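You operate a simulated robot arm through the tools that you are given. There is no shell and no other tool. Be economical: measure what you need, move in short steps, check, and stop when the job is done.

The job below is to be done with a simulated two-armed robot. You get a single attempt, and the scene is never put back.

TASK
On the top of the shaker bench, fold the towel in half, so that it is half as wide.
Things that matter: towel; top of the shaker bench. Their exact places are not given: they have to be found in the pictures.

Only the result counts: the job must be done as asked and must still hold three seconds after the hand-in. Knocking over, shifting, dropping, spilling or breaking anything else fails it. Flat cloth is picked up by pressing the open fingertips on it (5 to 10 N) and closing them slowly along it; thin cloth reads only 2 to 8 mm in the jaws.

THE ROBOT
Two 7-joint arms with two-finger parallel grippers on one trunk, on a base that drives. Base frame: it is fixed to the floor where the robot stands at the start and does not move with it; the origin is under the middle of the robot, x ahead of it, y to its left, z up. Readings come in mm, rad, newtons and seconds.
The left shoulder is at the start at [70, 163, 1120], the right one opposite. Places, roughly: top of the shaker bench [500, -200, 900]. Payload 3.43 kg a hand.
The tool frame of a hand sits at the grasp point between the pads (the TCP): z along the fingers, y along the line on which they close. The tips reach 34 mm beyond it. The gripper opens to 128 mm. The fingers are 24 mm wide and 12 mm thick; the gripper's body (48 by 130 mm) begins 96 mm behind the TCP.
Orientation is that of the tool frame in the base frame, as a unit quaternion [w, x, y, z]. With the fingers straight down and closing along the base's y, the tool's x points along the base's -x, its y along +y and its z along -z.

THE INTERFACE
- The arms move only by the tool apply_moves. It takes "left_series", "right_series" or both (then of equal length, played together; a hand with none holds still); each is a list of rows, each an object (a shift or turn left out is 0, a gripper value left out holds the last) with "xyz": the shift along the base's x, y, z in units of 250 mm (1.0 is 250 mm), a list of three; "dr": the turn, a rotation vector about the base's x, y, z in units of 120 degrees (1.0 is 120 degrees), a list of three; "gripper": the gripper command, from -1 (fully open) to 1 (shut), values between in proportion. In form: [{"xyz": [x, y, z], "dr": [wx, wy, wz], "gripper": gripper}, ...]. A call has 1 to 8 rows; each row is the pose to reach, as a shift and turn from the pose commanded when the call began. A call with a number of a shift or a turn outside -1 to 1 is refused whole. Each row takes 0.2 s and may step no farther than 50 mm and 0.15 rad from the row before; otherwise, or with a gripper value out of range, the whole call is refused. A pose out of reach is approached as far as the arm can. The call stops where the force on the tool passes 40 N (or 10 N more than at its start, if that is more) or the arm is blocked; 0.2 s more then pass. The fingers move at their own pace (about 153 mm/s each) and stop on an object; they squeeze with about 31 N. The grip force told is the motor's: it shows also when the fingers shut on nothing. Time passes only in rows, and 0.2 s behind the last, so rows that repeat a pose let the fingers close. It gives the time, the measured TCP pose, the force on the tool (base axes), the opening and the grip force at its end, in the units of the frame above (readings bear some noise).
- Cameras (640 x 400 px; columns grow to the right, rows downward): "scene" is now at [125.3, 40.4, 1337.9]; the picture's right is [0.47, -0.88, -0.00], its down [-0.58, -0.31, -0.75] and it looks along [0.66, 0.35, -0.66] (base axes); focal length 214 px, centre (320, 200). "left" rides on the left gripper at [76, 11, -160] in its tool frame; the picture's right is [-0.15, 0.99, 0.00], its down [-0.88, -0.13, -0.46] and it looks along [-0.45, -0.07, 0.89] (tool axes); focal length 234 px, centre (320, 200). "right" rides on the right gripper at [76, -11, -160] in its tool frame; the picture's right is [0.15, 0.99, 0.00], its down [-0.88, 0.13, -0.46] and it looks along [-0.45, 0.07, 0.89] (tool axes); focal length 234 px, centre (320, 200).
- get_image(camera): a new picture of that camera. It takes no simulated time.
- move_column(by): slides the trunk up (or, below 0, down) by that many mm; the arms and the scene camera ride with it, the base frame stays. It gives what a move gives, with no picture.
- steer(legs): drives the robot by 1 to 6 legs, each [ahead, left, turn to the left] in mm, mm and rad, along the robot's own axes; the way and the turn of a leg run together, so that a leg with both is an arc; at most 1500 mm and 3.142 rad a leg. The arms and the cameras ride along, it lands a little off, and it stops where it bumps. It gives what a move gives.
- turn_head(pan, tilt): turns the head with the scene camera to pan (to the left, within 1.501 rad either way) and tilt (down, from -0.506 to 1.204), counted from straight ahead of the robot. It gives what a move gives.
- probe_pixels(camera, pixels): there is no depth. For up to 12 entries [column, row, z] of the newest picture of that camera ("zoom" is the newest enlarged one), the place [x, y] in the base frame at which the ray of that pixel passes the height z, good to about 2 mm. It takes no simulated time.
- zoom(camera, box): a new picture of the part [left, top, right, bottom] of that camera's present view, enlarged. It takes no simulated time.
- finish_job(): hands the job in; it is judged then, once.

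Work in short steps. Measure before you move; look again where a grasp or a placing could have gone wrong, and mend it. You have 80 turns and 70 pictures in all, those below and enlarged ones among them. Open the grippers and draw the arms clear of the work before you hand the job in, unless the task says otherwise; then end with one line.

The tools are called after ">>>" as name(argument=value, ...) on one line, values as JSON. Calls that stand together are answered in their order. apply_moves: Moves the arms, as the interface text tells. Its arguments: {"type":"object","properties":{"left_series":{"type":"array"},"right_series":{"type":"array"}},"required":[]} The other tools are called the same way: move_column (by) slides the trunk up or down; steer (legs) drives the base; turn_head (pan, tilt) turns the head that bears the scene camera; get_image (camera) takes a picture; probe_pixels (camera, pixels) gives the place at which the rays of pixels pass given heights; zoom (camera, box) takes an enlarged picture of a part of a camera's view; finish_job () hands the job in.

At the start:

```text
clock: 0.0
left_tool_pos: [608.4, 315.5, 1072.3]
left_ee_rot: [0.001, 0.0, 1.0, 0.0]
left_force: [0.8, 0.3, 1.4]
left_grip_width: 128.0
left_grasp_force: 0.0
right_tool_pos: [649.3, -235.6, 1111.3]
right_ee_rot: [0.0, 0.001, 1.0, 0.0]
right_force: [0.1, -0.3, -0.6]
right_grip_width: 127.9
right_grasp_force: 0.1
trunk travel left (down, up): [-600.0, 340.0]
robot x, y, heading: [0.9, -2.0, 0.001]
head pan, tilt: [0.487, 0.719]
```

scene: 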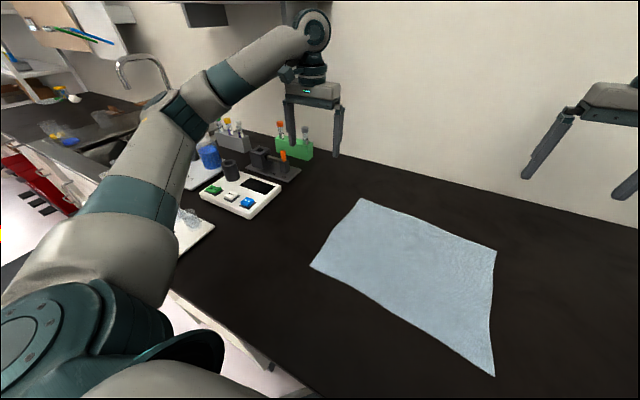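
right: 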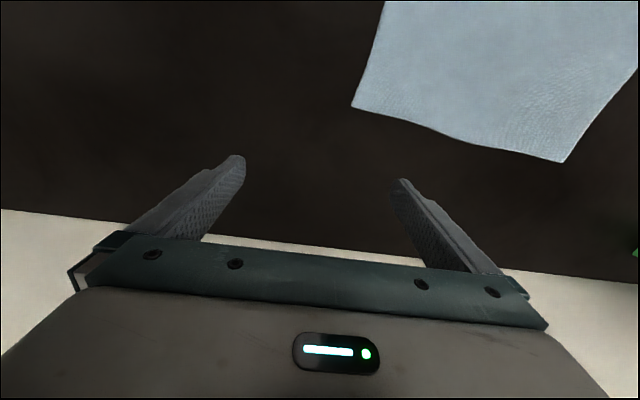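
left: 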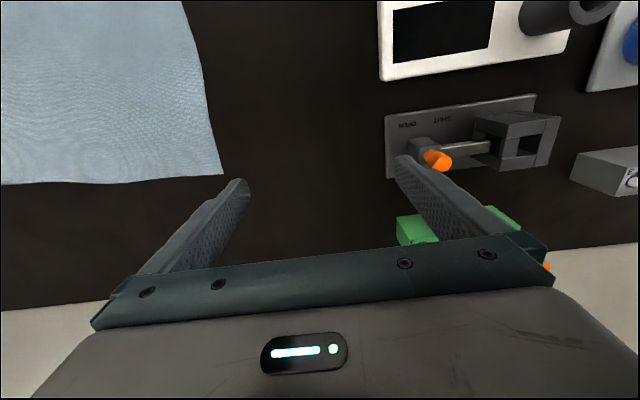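

The towel's corners in the scene picture are at about (361,198), (496,251), (494,376) and (311,266). I probe them at candidate heights, and probe right- and left-camera points to fix the height.

>>> probe_pixels(camera="scene", pixels=[[361, 198, 850], [496, 251, 850], [494, 376, 850], [311, 266, 850], [361, 198, 900], [496, 251, 900], [494, 376, 900], [311, 266, 900]])

>>> probe_pixels(camera="right", pixels=[[352, 106, 850], [563, 162, 850], [352, 106, 900], [563, 162, 900]])

>>> probe_pixels(camera="left", pixels=[[222, 174, 850], [222, 174, 900]])

>>> turn_head(pan=-0.3, tilt=0.9)

>>> get_image(camera="scene")

```text
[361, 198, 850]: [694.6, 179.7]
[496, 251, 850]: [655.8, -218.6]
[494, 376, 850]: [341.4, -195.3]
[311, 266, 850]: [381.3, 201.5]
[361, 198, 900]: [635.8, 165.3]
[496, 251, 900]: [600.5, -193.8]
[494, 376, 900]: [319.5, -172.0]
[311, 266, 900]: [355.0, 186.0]
```

```text
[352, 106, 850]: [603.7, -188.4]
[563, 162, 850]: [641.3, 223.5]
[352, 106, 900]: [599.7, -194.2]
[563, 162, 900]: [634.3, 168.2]
```

```text
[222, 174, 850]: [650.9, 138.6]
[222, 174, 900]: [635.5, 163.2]
```

```text
clock: 1.1
left_tool_pos: [608.4, 315.2, 1072.6]
left_ee_rot: [-0.001, 0.0, 1.0, -0.001]
left_force: [0.2, 0.0, -0.4]
left_grip_width: 128.1
left_grasp_force: 0.1
right_tool_pos: [647.7, -235.2, 1112.0]
right_ee_rot: [0.001, 0.0, 1.0, 0.0]
right_force: [-0.8, -1.6, -0.5]
right_grip_width: 128.0
right_grasp_force: 0.1
trunk travel left (down, up): [-600.0, 340.0]
robot x, y, heading: [-0.7, -2.5, -0.001]
head pan, tilt: [-0.3, 0.901]
```

```text
66 pictures are left
```

scene: 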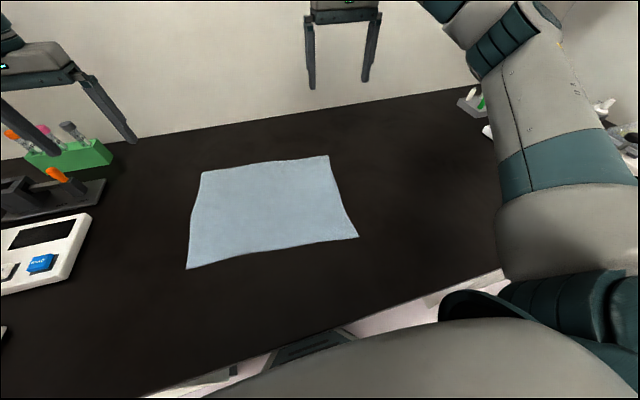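

The height estimates agree at z = 900: scene, right and left cameras all give corners of about (636,165), (600,-194), (320,-172) and (355,186). So the towel is about 360 x 280 mm, its short side (its width) runs along x, and I will bring the near long edge over to the far one with both hands. The near corners are too close for a hand pointing down, so I drive back 130 mm first.

>>> steer(legs=[[-130, 0, 0]])

>>> turn_head(pan=0.0, tilt=0.85)

>>> get_image(camera="scene")

```text
clock: 2.4
left_tool_pos: [479.1, 315.0, 1071.9]
left_ee_rot: [0.0, 0.001, 1.0, -0.001]
left_force: [0.1, -0.5, 0.5]
left_grip_width: 128.2
left_grasp_force: 0.1
right_tool_pos: [519.2, -236.0, 1112.3]
right_ee_rot: [0.0, 0.001, 1.0, 0.0]
right_force: [0.2, -0.4, 0.5]
right_grip_width: 127.9
right_grasp_force: 0.2
trunk travel left (down, up): [-600.0, 340.0]
robot x, y, heading: [-128.9, 0.6, -0.003]
head pan, tilt: [-0.3, 0.901]
```

```text
clock: 3.2
left_tool_pos: [476.7, 315.0, 1072.1]
left_ee_rot: [0.0, 0.001, 1.0, 0.0]
left_force: [-0.4, 0.0, -0.4]
left_grip_width: 128.2
left_grasp_force: 0.0
right_tool_pos: [518.3, -235.5, 1112.4]
right_ee_rot: [0.0, 0.001, 1.0, 0.0]
right_force: [0.8, 0.1, -0.2]
right_grip_width: 128.2
right_grasp_force: 0.0
trunk travel left (down, up): [-600.0, 340.0]
robot x, y, heading: [-132.2, -3.0, -0.002]
head pan, tilt: [0.0, 0.85]
```

```text
65 pictures are left
```

scene: 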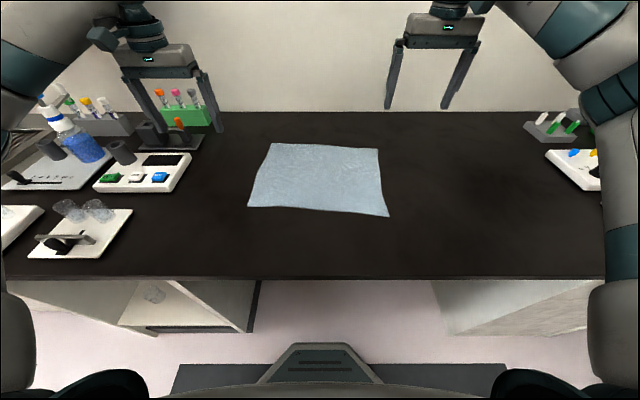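

The view confirms a clear towel, with both hands well above the bench. I turn the left hand +90° and the right hand -90° about the vertical, so the fingers close along x, across the near edge.

>>> apply_moves(left_series=[{"dr": [0, 0, 0.07]}, {"dr": [0, 0, 0.14]}, {"dr": [0, 0, 0.21]}, {"dr": [0, 0, 0.28]}, {"dr": [0, 0, 0.35]}, {"dr": [0, 0, 0.42]}, {"dr": [0, 0, 0.49]}, {"dr": [0, 0, 0.56]}], right_series=[{"dr": [0, 0, -0.07]}, {"dr": [0, 0, -0.14]}, {"dr": [0, 0, -0.21]}, {"dr": [0, 0, -0.28]}, {"dr": [0, 0, -0.35]}, {"dr": [0, 0, -0.42]}, {"dr": [0, 0, -0.49]}, {"dr": [0, 0, -0.56]}])

>>> probe_pixels(camera="scene", pixels=[[272, 143, 900], [379, 149, 900], [389, 217, 900], [248, 207, 900]])

```text
clock: 5.0
left_tool_pos: [478.3, 315.2, 1073.4]
left_ee_rot: [-0.001, -0.554, 0.832, -0.001]
left_force: [-0.8, 0.2, 0.0]
left_grip_width: 127.8
left_grasp_force: 0.0
right_tool_pos: [518.7, -235.4, 1111.7]
right_ee_rot: [0.0, 0.555, 0.832, 0.0]
right_force: [-0.3, 0.3, -0.1]
right_grip_width: 128.1
right_grasp_force: 0.2
trunk travel left (down, up): [-600.0, 340.0]
robot x, y, heading: [-132.2, 3.6, -0.004]
head pan, tilt: [0.0, 0.85]
```

```text
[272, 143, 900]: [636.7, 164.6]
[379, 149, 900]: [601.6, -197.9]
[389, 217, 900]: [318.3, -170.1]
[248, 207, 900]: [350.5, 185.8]
```

Rotation works for both hands. The near edge runs from (319,-171) to (352,186), tilted 5.4°. I finish the yaw to match it, set about 50 mm of opening, and hover at z ≈ 1000, 25 mm in from each near corner.

>>> apply_moves(left_series=[{"xyz": [-0.075, -0.104, -0.049], "dr": [0, 0, 0.03], "gripper": 0.22}, {"xyz": [-0.15, -0.207, -0.097], "dr": [0, 0, 0.06]}, {"xyz": [-0.225, -0.311, -0.146], "dr": [0, 0, 0.09]}, {"xyz": [-0.3, -0.415, -0.195], "dr": [0, 0, 0.12]}, {"xyz": [-0.375, -0.518, -0.243], "dr": [0, 0, 0.145]}, {"xyz": [-0.45, -0.622, -0.292], "dr": [0, 0, 0.145]}, {"xyz": [-0.45, -0.622, -0.292], "dr": [0, 0, 0.145]}], right_series=[{"xyz": [-0.122, 0.059, -0.075], "dr": [0, 0, -0.05], "gripper": 0.22}, {"xyz": [-0.244, 0.118, -0.149], "dr": [0, 0, -0.1]}, {"xyz": [-0.366, 0.177, -0.224], "dr": [0, 0, -0.15]}, {"xyz": [-0.488, 0.235, -0.299], "dr": [0, 0, -0.2]}, {"xyz": [-0.61, 0.294, -0.373], "dr": [0, 0, -0.235]}, {"xyz": [-0.732, 0.353, -0.448], "dr": [0, 0, -0.235]}, {"xyz": [-0.732, 0.353, -0.448], "dr": [0, 0, -0.235]}])

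>>> get_image(camera="right")

>>> get_image(camera="left")

>>> get_image(camera="scene")

```text
clock: 6.6
left_tool_pos: [365.3, 158.4, 1000.3]
left_ee_rot: [0.0, -0.673, 0.74, 0.0]
left_force: [0.1, -0.8, -0.8]
left_grip_width: 49.9
left_grasp_force: 0.0
right_tool_pos: [334.6, -147.2, 999.3]
right_ee_rot: [0.0, 0.74, 0.672, 0.001]
right_force: [0.7, -0.3, 0.1]
right_grip_width: 49.8
right_grasp_force: 0.0
trunk travel left (down, up): [-600.0, 340.0]
robot x, y, heading: [-134.9, -0.9, -0.004]
head pan, tilt: [0.0, 0.85]
```

```text
64 pictures are left
```

right: 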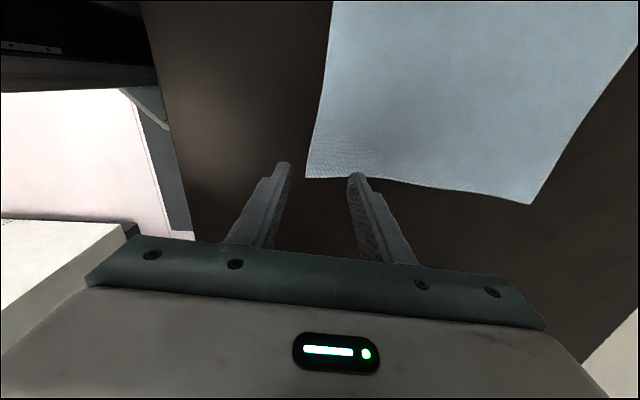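

```text
63 pictures are left
```

left: 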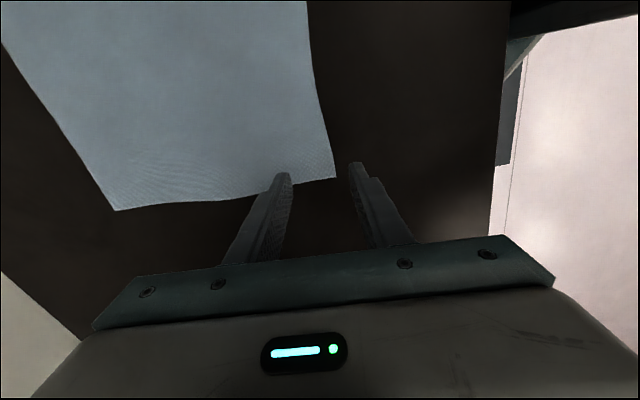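

```text
62 pictures are left
```

scene: 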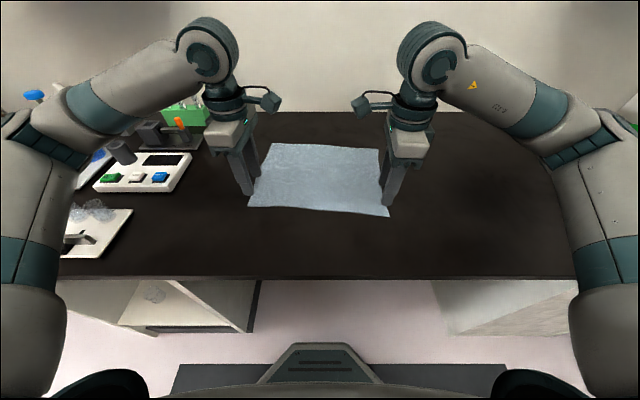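

Both hands are as planned, and the near edge lies between the fingers in each hand view (right corner at (306,178), left corner at (336,178)). I check the corners with the hand cameras and lower to just above contact.

>>> probe_pixels(camera="right", pixels=[[306, 178, 900], [340, 178, 900]])

>>> probe_pixels(camera="left", pixels=[[336, 178, 900], [328, 140, 900]])

>>> apply_moves(left_series=[{"xyz": [0, 0, -0.12]}, {"xyz": [0, 0, -0.22]}, {"xyz": [0, 0, -0.24]}], right_series=[{"xyz": [0, 0, -0.12]}, {"xyz": [0, 0, -0.22]}, {"xyz": [0, 0, -0.24]}])

```text
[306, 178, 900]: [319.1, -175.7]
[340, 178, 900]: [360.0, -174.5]
```

```text
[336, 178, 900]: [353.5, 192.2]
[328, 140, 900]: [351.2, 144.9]
```

```text
clock: 7.4
left_tool_pos: [365.4, 159.5, 940.9]
left_ee_rot: [0.001, -0.673, 0.74, 0.0]
left_force: [0.0, 0.6, -0.3]
left_grip_width: 49.6
left_grasp_force: 0.1
right_tool_pos: [334.5, -146.6, 938.4]
right_ee_rot: [0.0, 0.74, 0.672, 0.0]
right_force: [0.4, 0.9, 0.0]
right_grip_width: 49.9
right_grasp_force: 0.0
trunk travel left (down, up): [-600.0, 340.0]
robot x, y, heading: [-129.5, 2.4, -0.005]
head pan, tilt: [0.0, 0.85]
```

No contact yet at about z = 940. I lower 5 mm more in small steps and read the forces.

>>> apply_moves(left_series=[{"xyz": [0, 0, -0.008]}, {"xyz": [0, 0, -0.016]}, {"xyz": [0, 0, -0.02]}], right_series=[{"xyz": [0, 0, -0.008]}, {"xyz": [0, 0, -0.016]}, {"xyz": [0, 0, -0.02]}])

```text
clock: 8.2
left_tool_pos: [364.6, 159.8, 936.0]
left_ee_rot: [0.0, -0.673, 0.74, 0.0]
left_force: [0.6, 1.1, 3.3]
left_grip_width: 50.2
left_grasp_force: 0.2
right_tool_pos: [334.0, -147.3, 934.8]
right_ee_rot: [0.0, 0.74, 0.672, 0.001]
right_force: [0.2, -0.9, 7.3]
right_grip_width: 50.1
right_grasp_force: 0.0
trunk travel left (down, up): [-600.0, 340.0]
robot x, y, heading: [-130.6, -1.3, 0.003]
head pan, tilt: [0.0, 0.85]
```

Contact: right 7.3 N, left 3.3 N. I press the left 1 mm more and close both slowly.

>>> apply_moves(left_series=[{"xyz": [0, 0, -0.005], "gripper": 0.22}, {"xyz": [0, 0, -0.005], "gripper": 0.32}, {"xyz": [0, 0, -0.005], "gripper": 0.44}, {"xyz": [0, 0, -0.005], "gripper": 0.56}, {"xyz": [0, 0, -0.005], "gripper": 0.68}, {"xyz": [0, 0, -0.005], "gripper": 0.8}, {"xyz": [0, 0, -0.005], "gripper": 0.92}, {"xyz": [0, 0, -0.005], "gripper": 1}], right_series=[{"xyz": [0, 0, 0], "gripper": 0.22}, {"xyz": [0, 0, 0], "gripper": 0.32}, {"xyz": [0, 0, 0], "gripper": 0.44}, {"xyz": [0, 0, 0], "gripper": 0.56}, {"xyz": [0, 0, 0], "gripper": 0.68}, {"xyz": [0, 0, 0], "gripper": 0.8}, {"xyz": [0, 0, 0], "gripper": 0.92}, {"xyz": [0, 0, 0], "gripper": 1}])

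>>> get_image(camera="right")

>>> get_image(camera="left")

```text
clock: 10.0
left_tool_pos: [363.0, 159.3, 934.6]
left_ee_rot: [0.001, -0.673, 0.74, -0.002]
left_force: [-1.1, -0.5, 27.5]
left_grip_width: 2.8
left_grasp_force: 31.1
right_tool_pos: [333.4, -146.8, 935.9]
right_ee_rot: [0.0, 0.74, 0.672, 0.002]
right_force: [0.4, 0.1, 1.6]
right_grip_width: 2.4
right_grasp_force: 31.0
trunk travel left (down, up): [-600.0, 340.0]
robot x, y, heading: [-129.2, -0.1, -0.005]
head pan, tilt: [0.0, 0.85]
```

```text
61 pictures are left
```

right: 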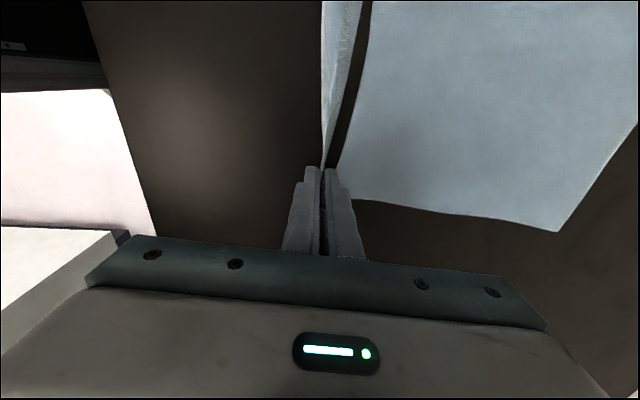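

```text
60 pictures are left
```

left: 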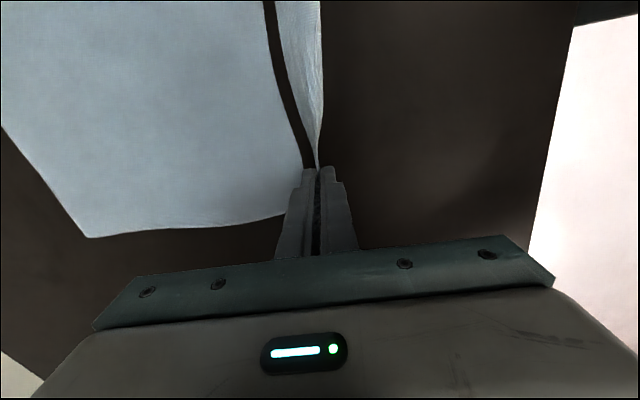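

Both jaws hold cloth (2.8 and 2.4 mm). I lift 40 mm and look from the scene camera to check that both corners came up and whether the far edge shifted.

>>> apply_moves(left_series=[{"xyz": [0.02, 0, 0.08]}, {"xyz": [0.04, 0, 0.16]}], right_series=[{"xyz": [0.02, 0, 0.08]}, {"xyz": [0.04, 0, 0.16]}])

>>> zoom(camera="scene", box=[220, 110, 420, 235])

>>> get_image(camera="right")

```text
clock: 10.6
left_tool_pos: [374.5, 159.7, 973.2]
left_ee_rot: [-0.001, -0.672, 0.74, 0.001]
left_force: [0.2, -0.1, 0.9]
left_grip_width: 2.7
left_grasp_force: 30.4
right_tool_pos: [343.7, -146.5, 974.8]
right_ee_rot: [0.0, 0.739, 0.673, 0.0]
right_force: [-0.3, 0.9, -0.2]
right_grip_width: 2.6
right_grasp_force: 30.7
trunk travel left (down, up): [-600.0, 340.0]
robot x, y, heading: [-128.1, 0.3, -0.0]
head pan, tilt: [0.0, 0.85]
```

```text
3.20 times, centred on (320, 172) of scene
```

zoom: 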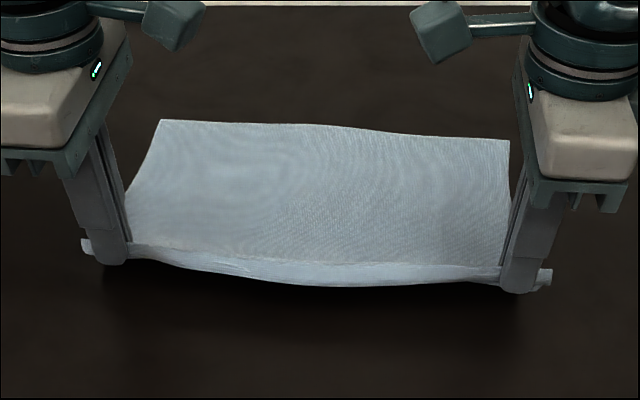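

```text
58 pictures are left
```

right: 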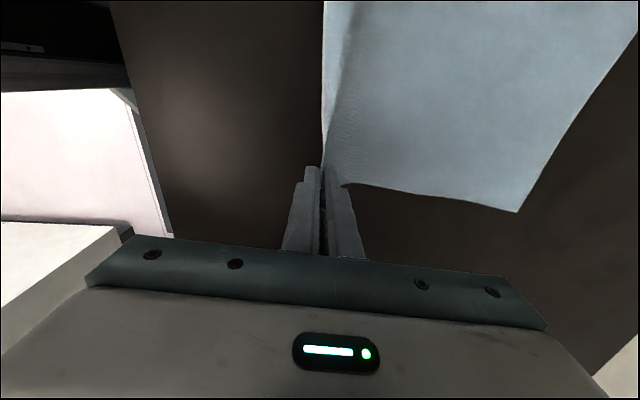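

Both corners are up, with the edge gripped cleanly along its whole length. I measure the far corners in the enlarged picture at (160,120) and (510,141).

>>> probe_pixels(camera="zoom", pixels=[[160, 120, 900], [510, 141, 900]])

```text
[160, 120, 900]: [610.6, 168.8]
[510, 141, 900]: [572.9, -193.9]
```

The far edge now runs from (611,169) to (573,-194); it was drawn 27 mm toward me, so about 36 mm of cloth lies above the tips. I carry both hands together over an arc along the towel's normal until that flap should line up with the far edge. I tilt the hands forward about 20° on the way so the flap falls forward.

>>> apply_moves(left_series=[{"xyz": [0.127, -0.012, 0.12], "dr": [0.003, 0.03, 0]}, {"xyz": [0.275, -0.027, 0.2], "dr": [0.006, 0.06, 0]}, {"xyz": [0.422, -0.04, 0.224], "dr": [0.009, 0.09, 0]}, {"xyz": [0.569, -0.054, 0.184], "dr": [0.011, 0.12, 0]}, {"xyz": [0.697, -0.067, 0.1], "dr": [0.014, 0.15, 0]}, {"xyz": [0.784, -0.075, 0], "dr": [0.017, 0.18, 0]}, {"xyz": [0.836, -0.08, -0.08], "dr": [0.017, 0.18, 0]}, {"xyz": [0.836, -0.08, -0.08], "dr": [0.017, 0.18, 0]}], right_series=[{"xyz": [0.127, -0.012, 0.12], "dr": [0.003, 0.03, 0]}, {"xyz": [0.275, -0.027, 0.2], "dr": [0.006, 0.06, 0]}, {"xyz": [0.422, -0.04, 0.224], "dr": [0.009, 0.09, 0]}, {"xyz": [0.569, -0.054, 0.184], "dr": [0.011, 0.12, 0]}, {"xyz": [0.697, -0.067, 0.1], "dr": [0.014, 0.15, 0]}, {"xyz": [0.784, -0.075, 0], "dr": [0.017, 0.18, 0]}, {"xyz": [0.836, -0.08, -0.08], "dr": [0.017, 0.18, 0]}, {"xyz": [0.836, -0.08, -0.08], "dr": [0.017, 0.18, 0]}])

>>> zoom(camera="scene", box=[220, 110, 420, 235])

>>> get_image(camera="right")

>>> get_image(camera="left")

```text
clock: 12.4
left_tool_pos: [583.7, 140.6, 952.2]
left_ee_rot: [-0.127, -0.66, 0.727, 0.14]
left_force: [-0.3, 0.3, -0.6]
left_grip_width: 2.6
left_grasp_force: 30.6
right_tool_pos: [554.3, -166.0, 954.3]
right_ee_rot: [-0.139, 0.727, 0.66, -0.127]
right_force: [-0.2, 0.3, 0.0]
right_grip_width: 2.5
right_grasp_force: 31.4
trunk travel left (down, up): [-600.0, 340.0]
robot x, y, heading: [-130.7, 1.3, 0.002]
head pan, tilt: [0.0, 0.85]
```

```text
3.20 times, centred on (320, 172) of scene
```

zoom: 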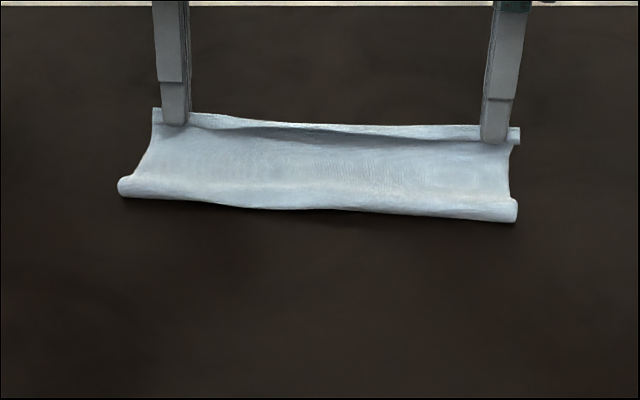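

```text
56 pictures are left
```

right: 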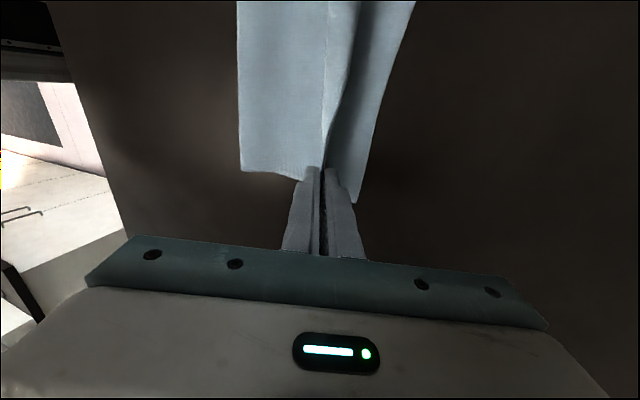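

```text
55 pictures are left
```

left: 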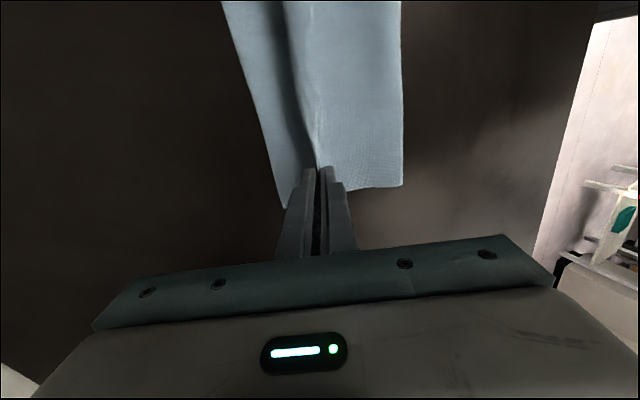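

The fold looks good: the lower layer has stayed and the roll of the fold is straight. I check where the far edge of the lower layer is, near (358,203) in the right view and (285,208) in the left.

>>> probe_pixels(camera="right", pixels=[[358, 203, 900], [240, 170, 905]])

>>> probe_pixels(camera="left", pixels=[[285, 208, 900], [402, 187, 905]])

>>> zoom(camera="right", box=[220, 100, 420, 225])

```text
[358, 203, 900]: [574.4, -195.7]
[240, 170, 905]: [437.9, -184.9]
```

```text
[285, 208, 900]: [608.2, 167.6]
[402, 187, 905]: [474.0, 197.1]
```

```text
3.20 times, centred on (320, 162) of right
```

zoom: 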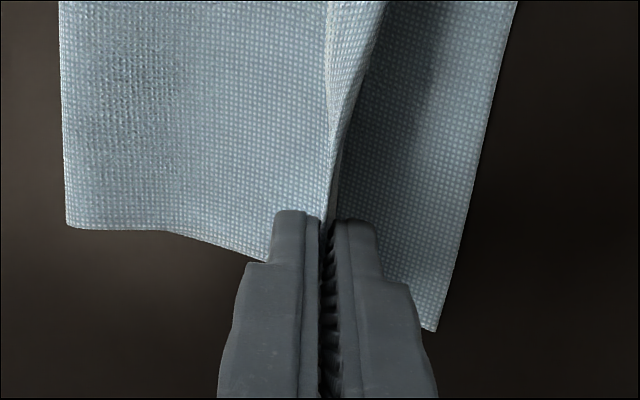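

The lower far edge has not moved: (574,-196) and (608,168), with the fold edge at x ≈ 438–474. I lower both hands 11 mm to rest the upper layer on the lower one.

>>> apply_moves(left_series=[{"xyz": [0, 0, -0.024]}, {"xyz": [0, 0, -0.044]}, {"xyz": [0, 0, -0.044]}], right_series=[{"xyz": [0, 0, -0.024]}, {"xyz": [0, 0, -0.048]}, {"xyz": [0, 0, -0.048]}])

```text
clock: 13.2
left_tool_pos: [585.2, 139.0, 941.6]
left_ee_rot: [-0.126, -0.66, 0.727, 0.14]
left_force: [0.6, 0.1, -0.2]
left_grip_width: 2.8
left_grasp_force: 31.0
right_tool_pos: [553.0, -166.7, 942.4]
right_ee_rot: [-0.14, 0.727, 0.66, -0.127]
right_force: [0.1, -0.7, -0.4]
right_grip_width: 2.6
right_grasp_force: 30.5
trunk travel left (down, up): [-600.0, 340.0]
robot x, y, heading: [-129.1, -1.9, 0.002]
head pan, tilt: [0.0, 0.85]
```

No contact force, with the tips just over the cloth. I open gently to about 24 mm and withdraw slowly back along the tilted finger axis.

>>> apply_moves(left_series=[{"gripper": 0.9}, {"gripper": 0.75}, {"gripper": 0.62}, {"xyz": [0.015, -0.001, 0.037]}, {"xyz": [0.037, -0.003, 0.093]}, {"xyz": [0.073, -0.007, 0.186]}, {"xyz": [0.11, -0.01, 0.279]}, {"xyz": [0.146, -0.014, 0.372]}], right_series=[{"gripper": 0.9}, {"gripper": 0.75}, {"gripper": 0.62}, {"xyz": [0.015, -0.001, 0.037]}, {"xyz": [0.037, -0.003, 0.093]}, {"xyz": [0.073, -0.007, 0.186]}, {"xyz": [0.11, -0.01, 0.279]}, {"xyz": [0.146, -0.014, 0.372]}])

>>> zoom(camera="scene", box=[220, 110, 420, 235])

>>> get_image(camera="right")

>>> get_image(camera="left")

```text
clock: 15.0
left_tool_pos: [601.0, 130.1, 1024.0]
left_ee_rot: [-0.127, -0.661, 0.727, 0.139]
left_force: [-0.2, -0.5, 0.4]
left_grip_width: 24.2
left_grasp_force: 0.1
left hand out of reach, approached as far as the arm can: row 7, 8
right_tool_pos: [590.5, -170.5, 1036.6]
right_ee_rot: [-0.138, 0.727, 0.661, -0.126]
right_force: [-0.4, 0.6, -0.5]
right_grip_width: 24.4
right_grasp_force: 0.0
trunk travel left (down, up): [-600.0, 340.0]
robot x, y, heading: [-131.3, -2.3, 0.0]
head pan, tilt: [0.0, 0.85]
```

```text
3.20 times, centred on (320, 172) of scene
```

zoom: 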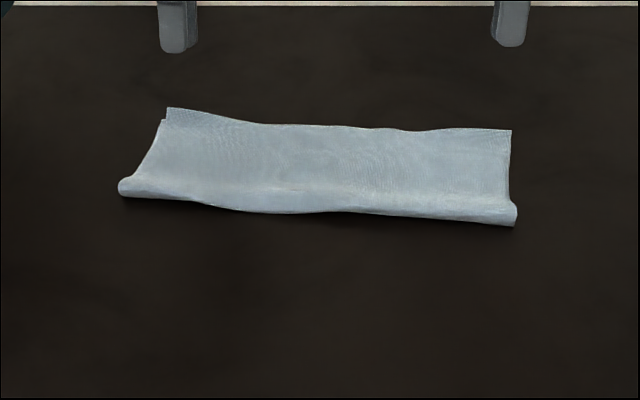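

```text
52 pictures are left
```

right: 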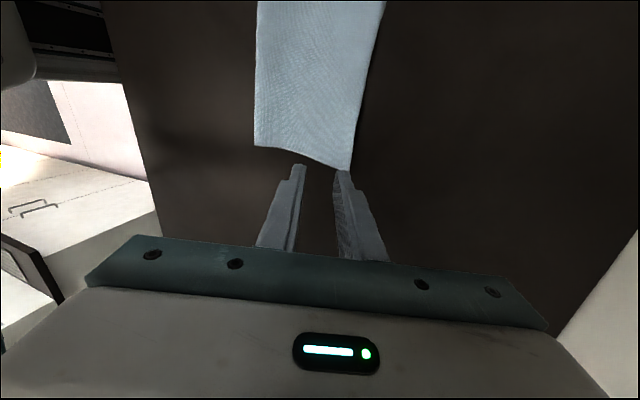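

```text
51 pictures are left
```

left: 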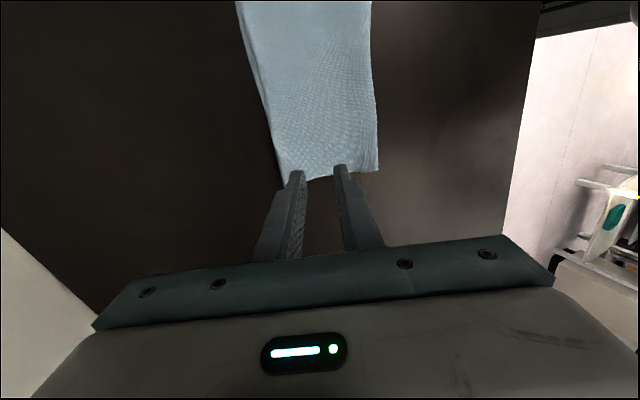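

The upper layer now lies on the lower one, edge over edge. I undo the tilt, raise the hands and move them apart to inspect the towel unobstructed.

>>> apply_moves(left_series=[{"xyz": [-0.1, 0.03, 0.05], "dr": [-0.004, -0.05, 0]}, {"xyz": [-0.2, 0.1, 0.12], "dr": [-0.009, -0.1, 0]}, {"xyz": [-0.28, 0.2, 0.2], "dr": [-0.014, -0.15, 0]}, {"xyz": [-0.34, 0.3, 0.28], "dr": [-0.017, -0.18, 0]}, {"xyz": [-0.4, 0.4, 0.32], "dr": [-0.017, -0.18, 0]}, {"xyz": [-0.4, 0.5, 0.32], "dr": [-0.017, -0.18, 0]}], right_series=[{"xyz": [-0.1, -0.03, 0.05], "dr": [-0.004, -0.05, 0]}, {"xyz": [-0.2, -0.1, 0.12], "dr": [-0.009, -0.1, 0]}, {"xyz": [-0.28, -0.2, 0.2], "dr": [-0.014, -0.15, 0]}, {"xyz": [-0.34, -0.3, 0.28], "dr": [-0.017, -0.18, 0]}, {"xyz": [-0.4, -0.4, 0.32], "dr": [-0.017, -0.18, 0]}, {"xyz": [-0.4, -0.5, 0.32], "dr": [-0.017, -0.18, 0]}])

>>> zoom(camera="scene", box=[240, 130, 400, 230])

>>> get_image(camera="scene")

```text
clock: 16.4
left_tool_pos: [501.4, 254.7, 1104.8]
left_ee_rot: [0.0, -0.672, 0.74, -0.001]
left_force: [-0.7, -0.6, 0.1]
left_grip_width: 23.7
left_grasp_force: 0.1
right_tool_pos: [490.7, -296.3, 1116.3]
right_ee_rot: [0.0, 0.74, 0.672, 0.0]
right_force: [0.1, 0.7, -0.4]
right_grip_width: 24.4
right_grasp_force: 0.1
trunk travel left (down, up): [-600.0, 340.0]
robot x, y, heading: [-131.6, 2.2, -0.001]
head pan, tilt: [0.0, 0.85]
```

```text
4.00 times, centred on (320, 180) of scene
```

zoom: 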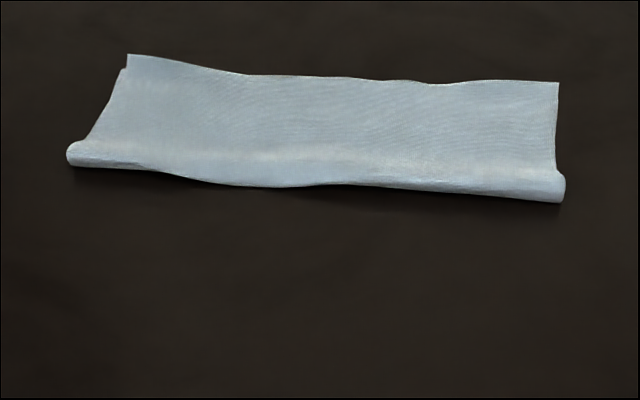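

```text
49 pictures are left
```

scene: 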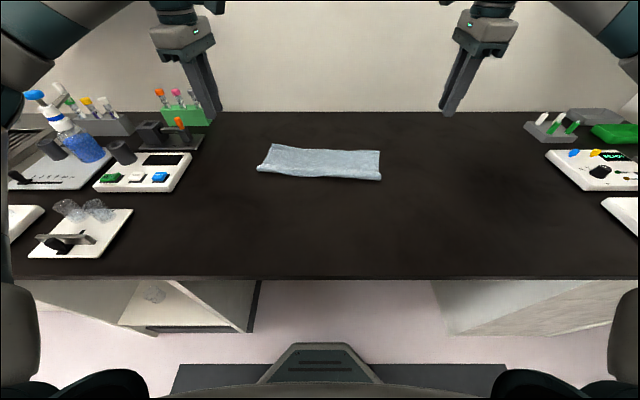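

The folded towel lies neatly with a soft roll at the near fold. I measure the resulting footprint from its corners.

>>> probe_pixels(camera="zoom", pixels=[[128, 55, 902], [557, 83, 902], [72, 165, 902], [560, 201, 902], [340, 78, 902], [260, 187, 902], [126, 69, 900]])

>>> zoom(camera="left", box=[0, 0, 640, 400])

```text
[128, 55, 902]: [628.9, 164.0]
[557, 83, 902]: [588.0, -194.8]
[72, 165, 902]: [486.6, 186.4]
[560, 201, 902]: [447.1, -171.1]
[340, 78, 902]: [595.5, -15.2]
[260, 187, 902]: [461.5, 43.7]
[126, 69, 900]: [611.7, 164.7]
```

```text
1.00 times, centred on (320, 200) of left
```

zoom: 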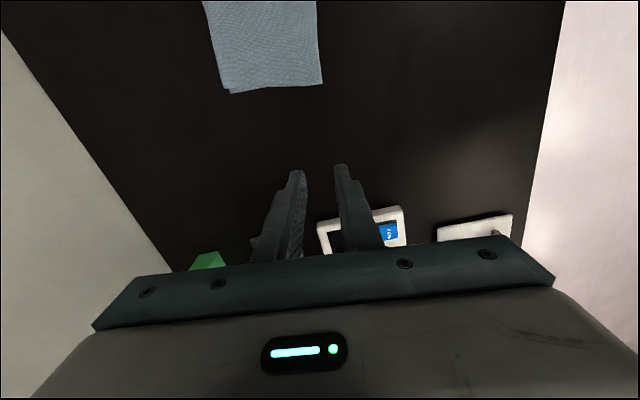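

The footprint is now about 360 x 145 mm: the layers match to within about 10 mm along the far edge and line up at the sides. I open the grippers fully and take a last check.

>>> apply_moves(left_series=[{"gripper": -1}, {"gripper": -1}, {"xyz": [0, 0, 0.1]}, {"xyz": [0, 0, 0.1]}], right_series=[{"gripper": -1}, {"gripper": -1}, {"xyz": [0, 0, 0.1]}, {"xyz": [0, 0, 0.1]}])

>>> zoom(camera="scene", box=[240, 130, 400, 230])

```text
clock: 17.4
left_tool_pos: [501.7, 254.2, 1129.1]
left_ee_rot: [0.0, -0.672, 0.741, -0.001]
left_force: [0.4, -0.2, -0.8]
left_grip_width: 128.0
left_grasp_force: 0.0
right_tool_pos: [492.5, -297.1, 1141.6]
right_ee_rot: [0.0, 0.739, 0.673, -0.001]
right_force: [-0.7, -0.4, -0.8]
right_grip_width: 127.9
right_grasp_force: 0.0
trunk travel left (down, up): [-600.0, 340.0]
robot x, y, heading: [-129.9, 0.7, 0.002]
head pan, tilt: [0.0, 0.85]
```

```text
4.00 times, centred on (320, 180) of scene
```

zoom: 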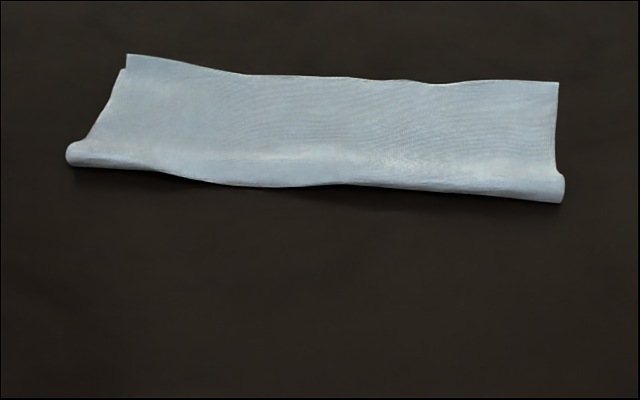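

The towel is stable, the grippers are open and the arms are clear, so I hand the job in.

>>> finish_job()

```text
The job is handed in.
```

I folded the towel in half on the bench, near edge over far edge, so it went from about 360 x 280 mm to about 360 x 145 mm; I took "half as wide" to mean halving its shorter side, and nothing else was moved.
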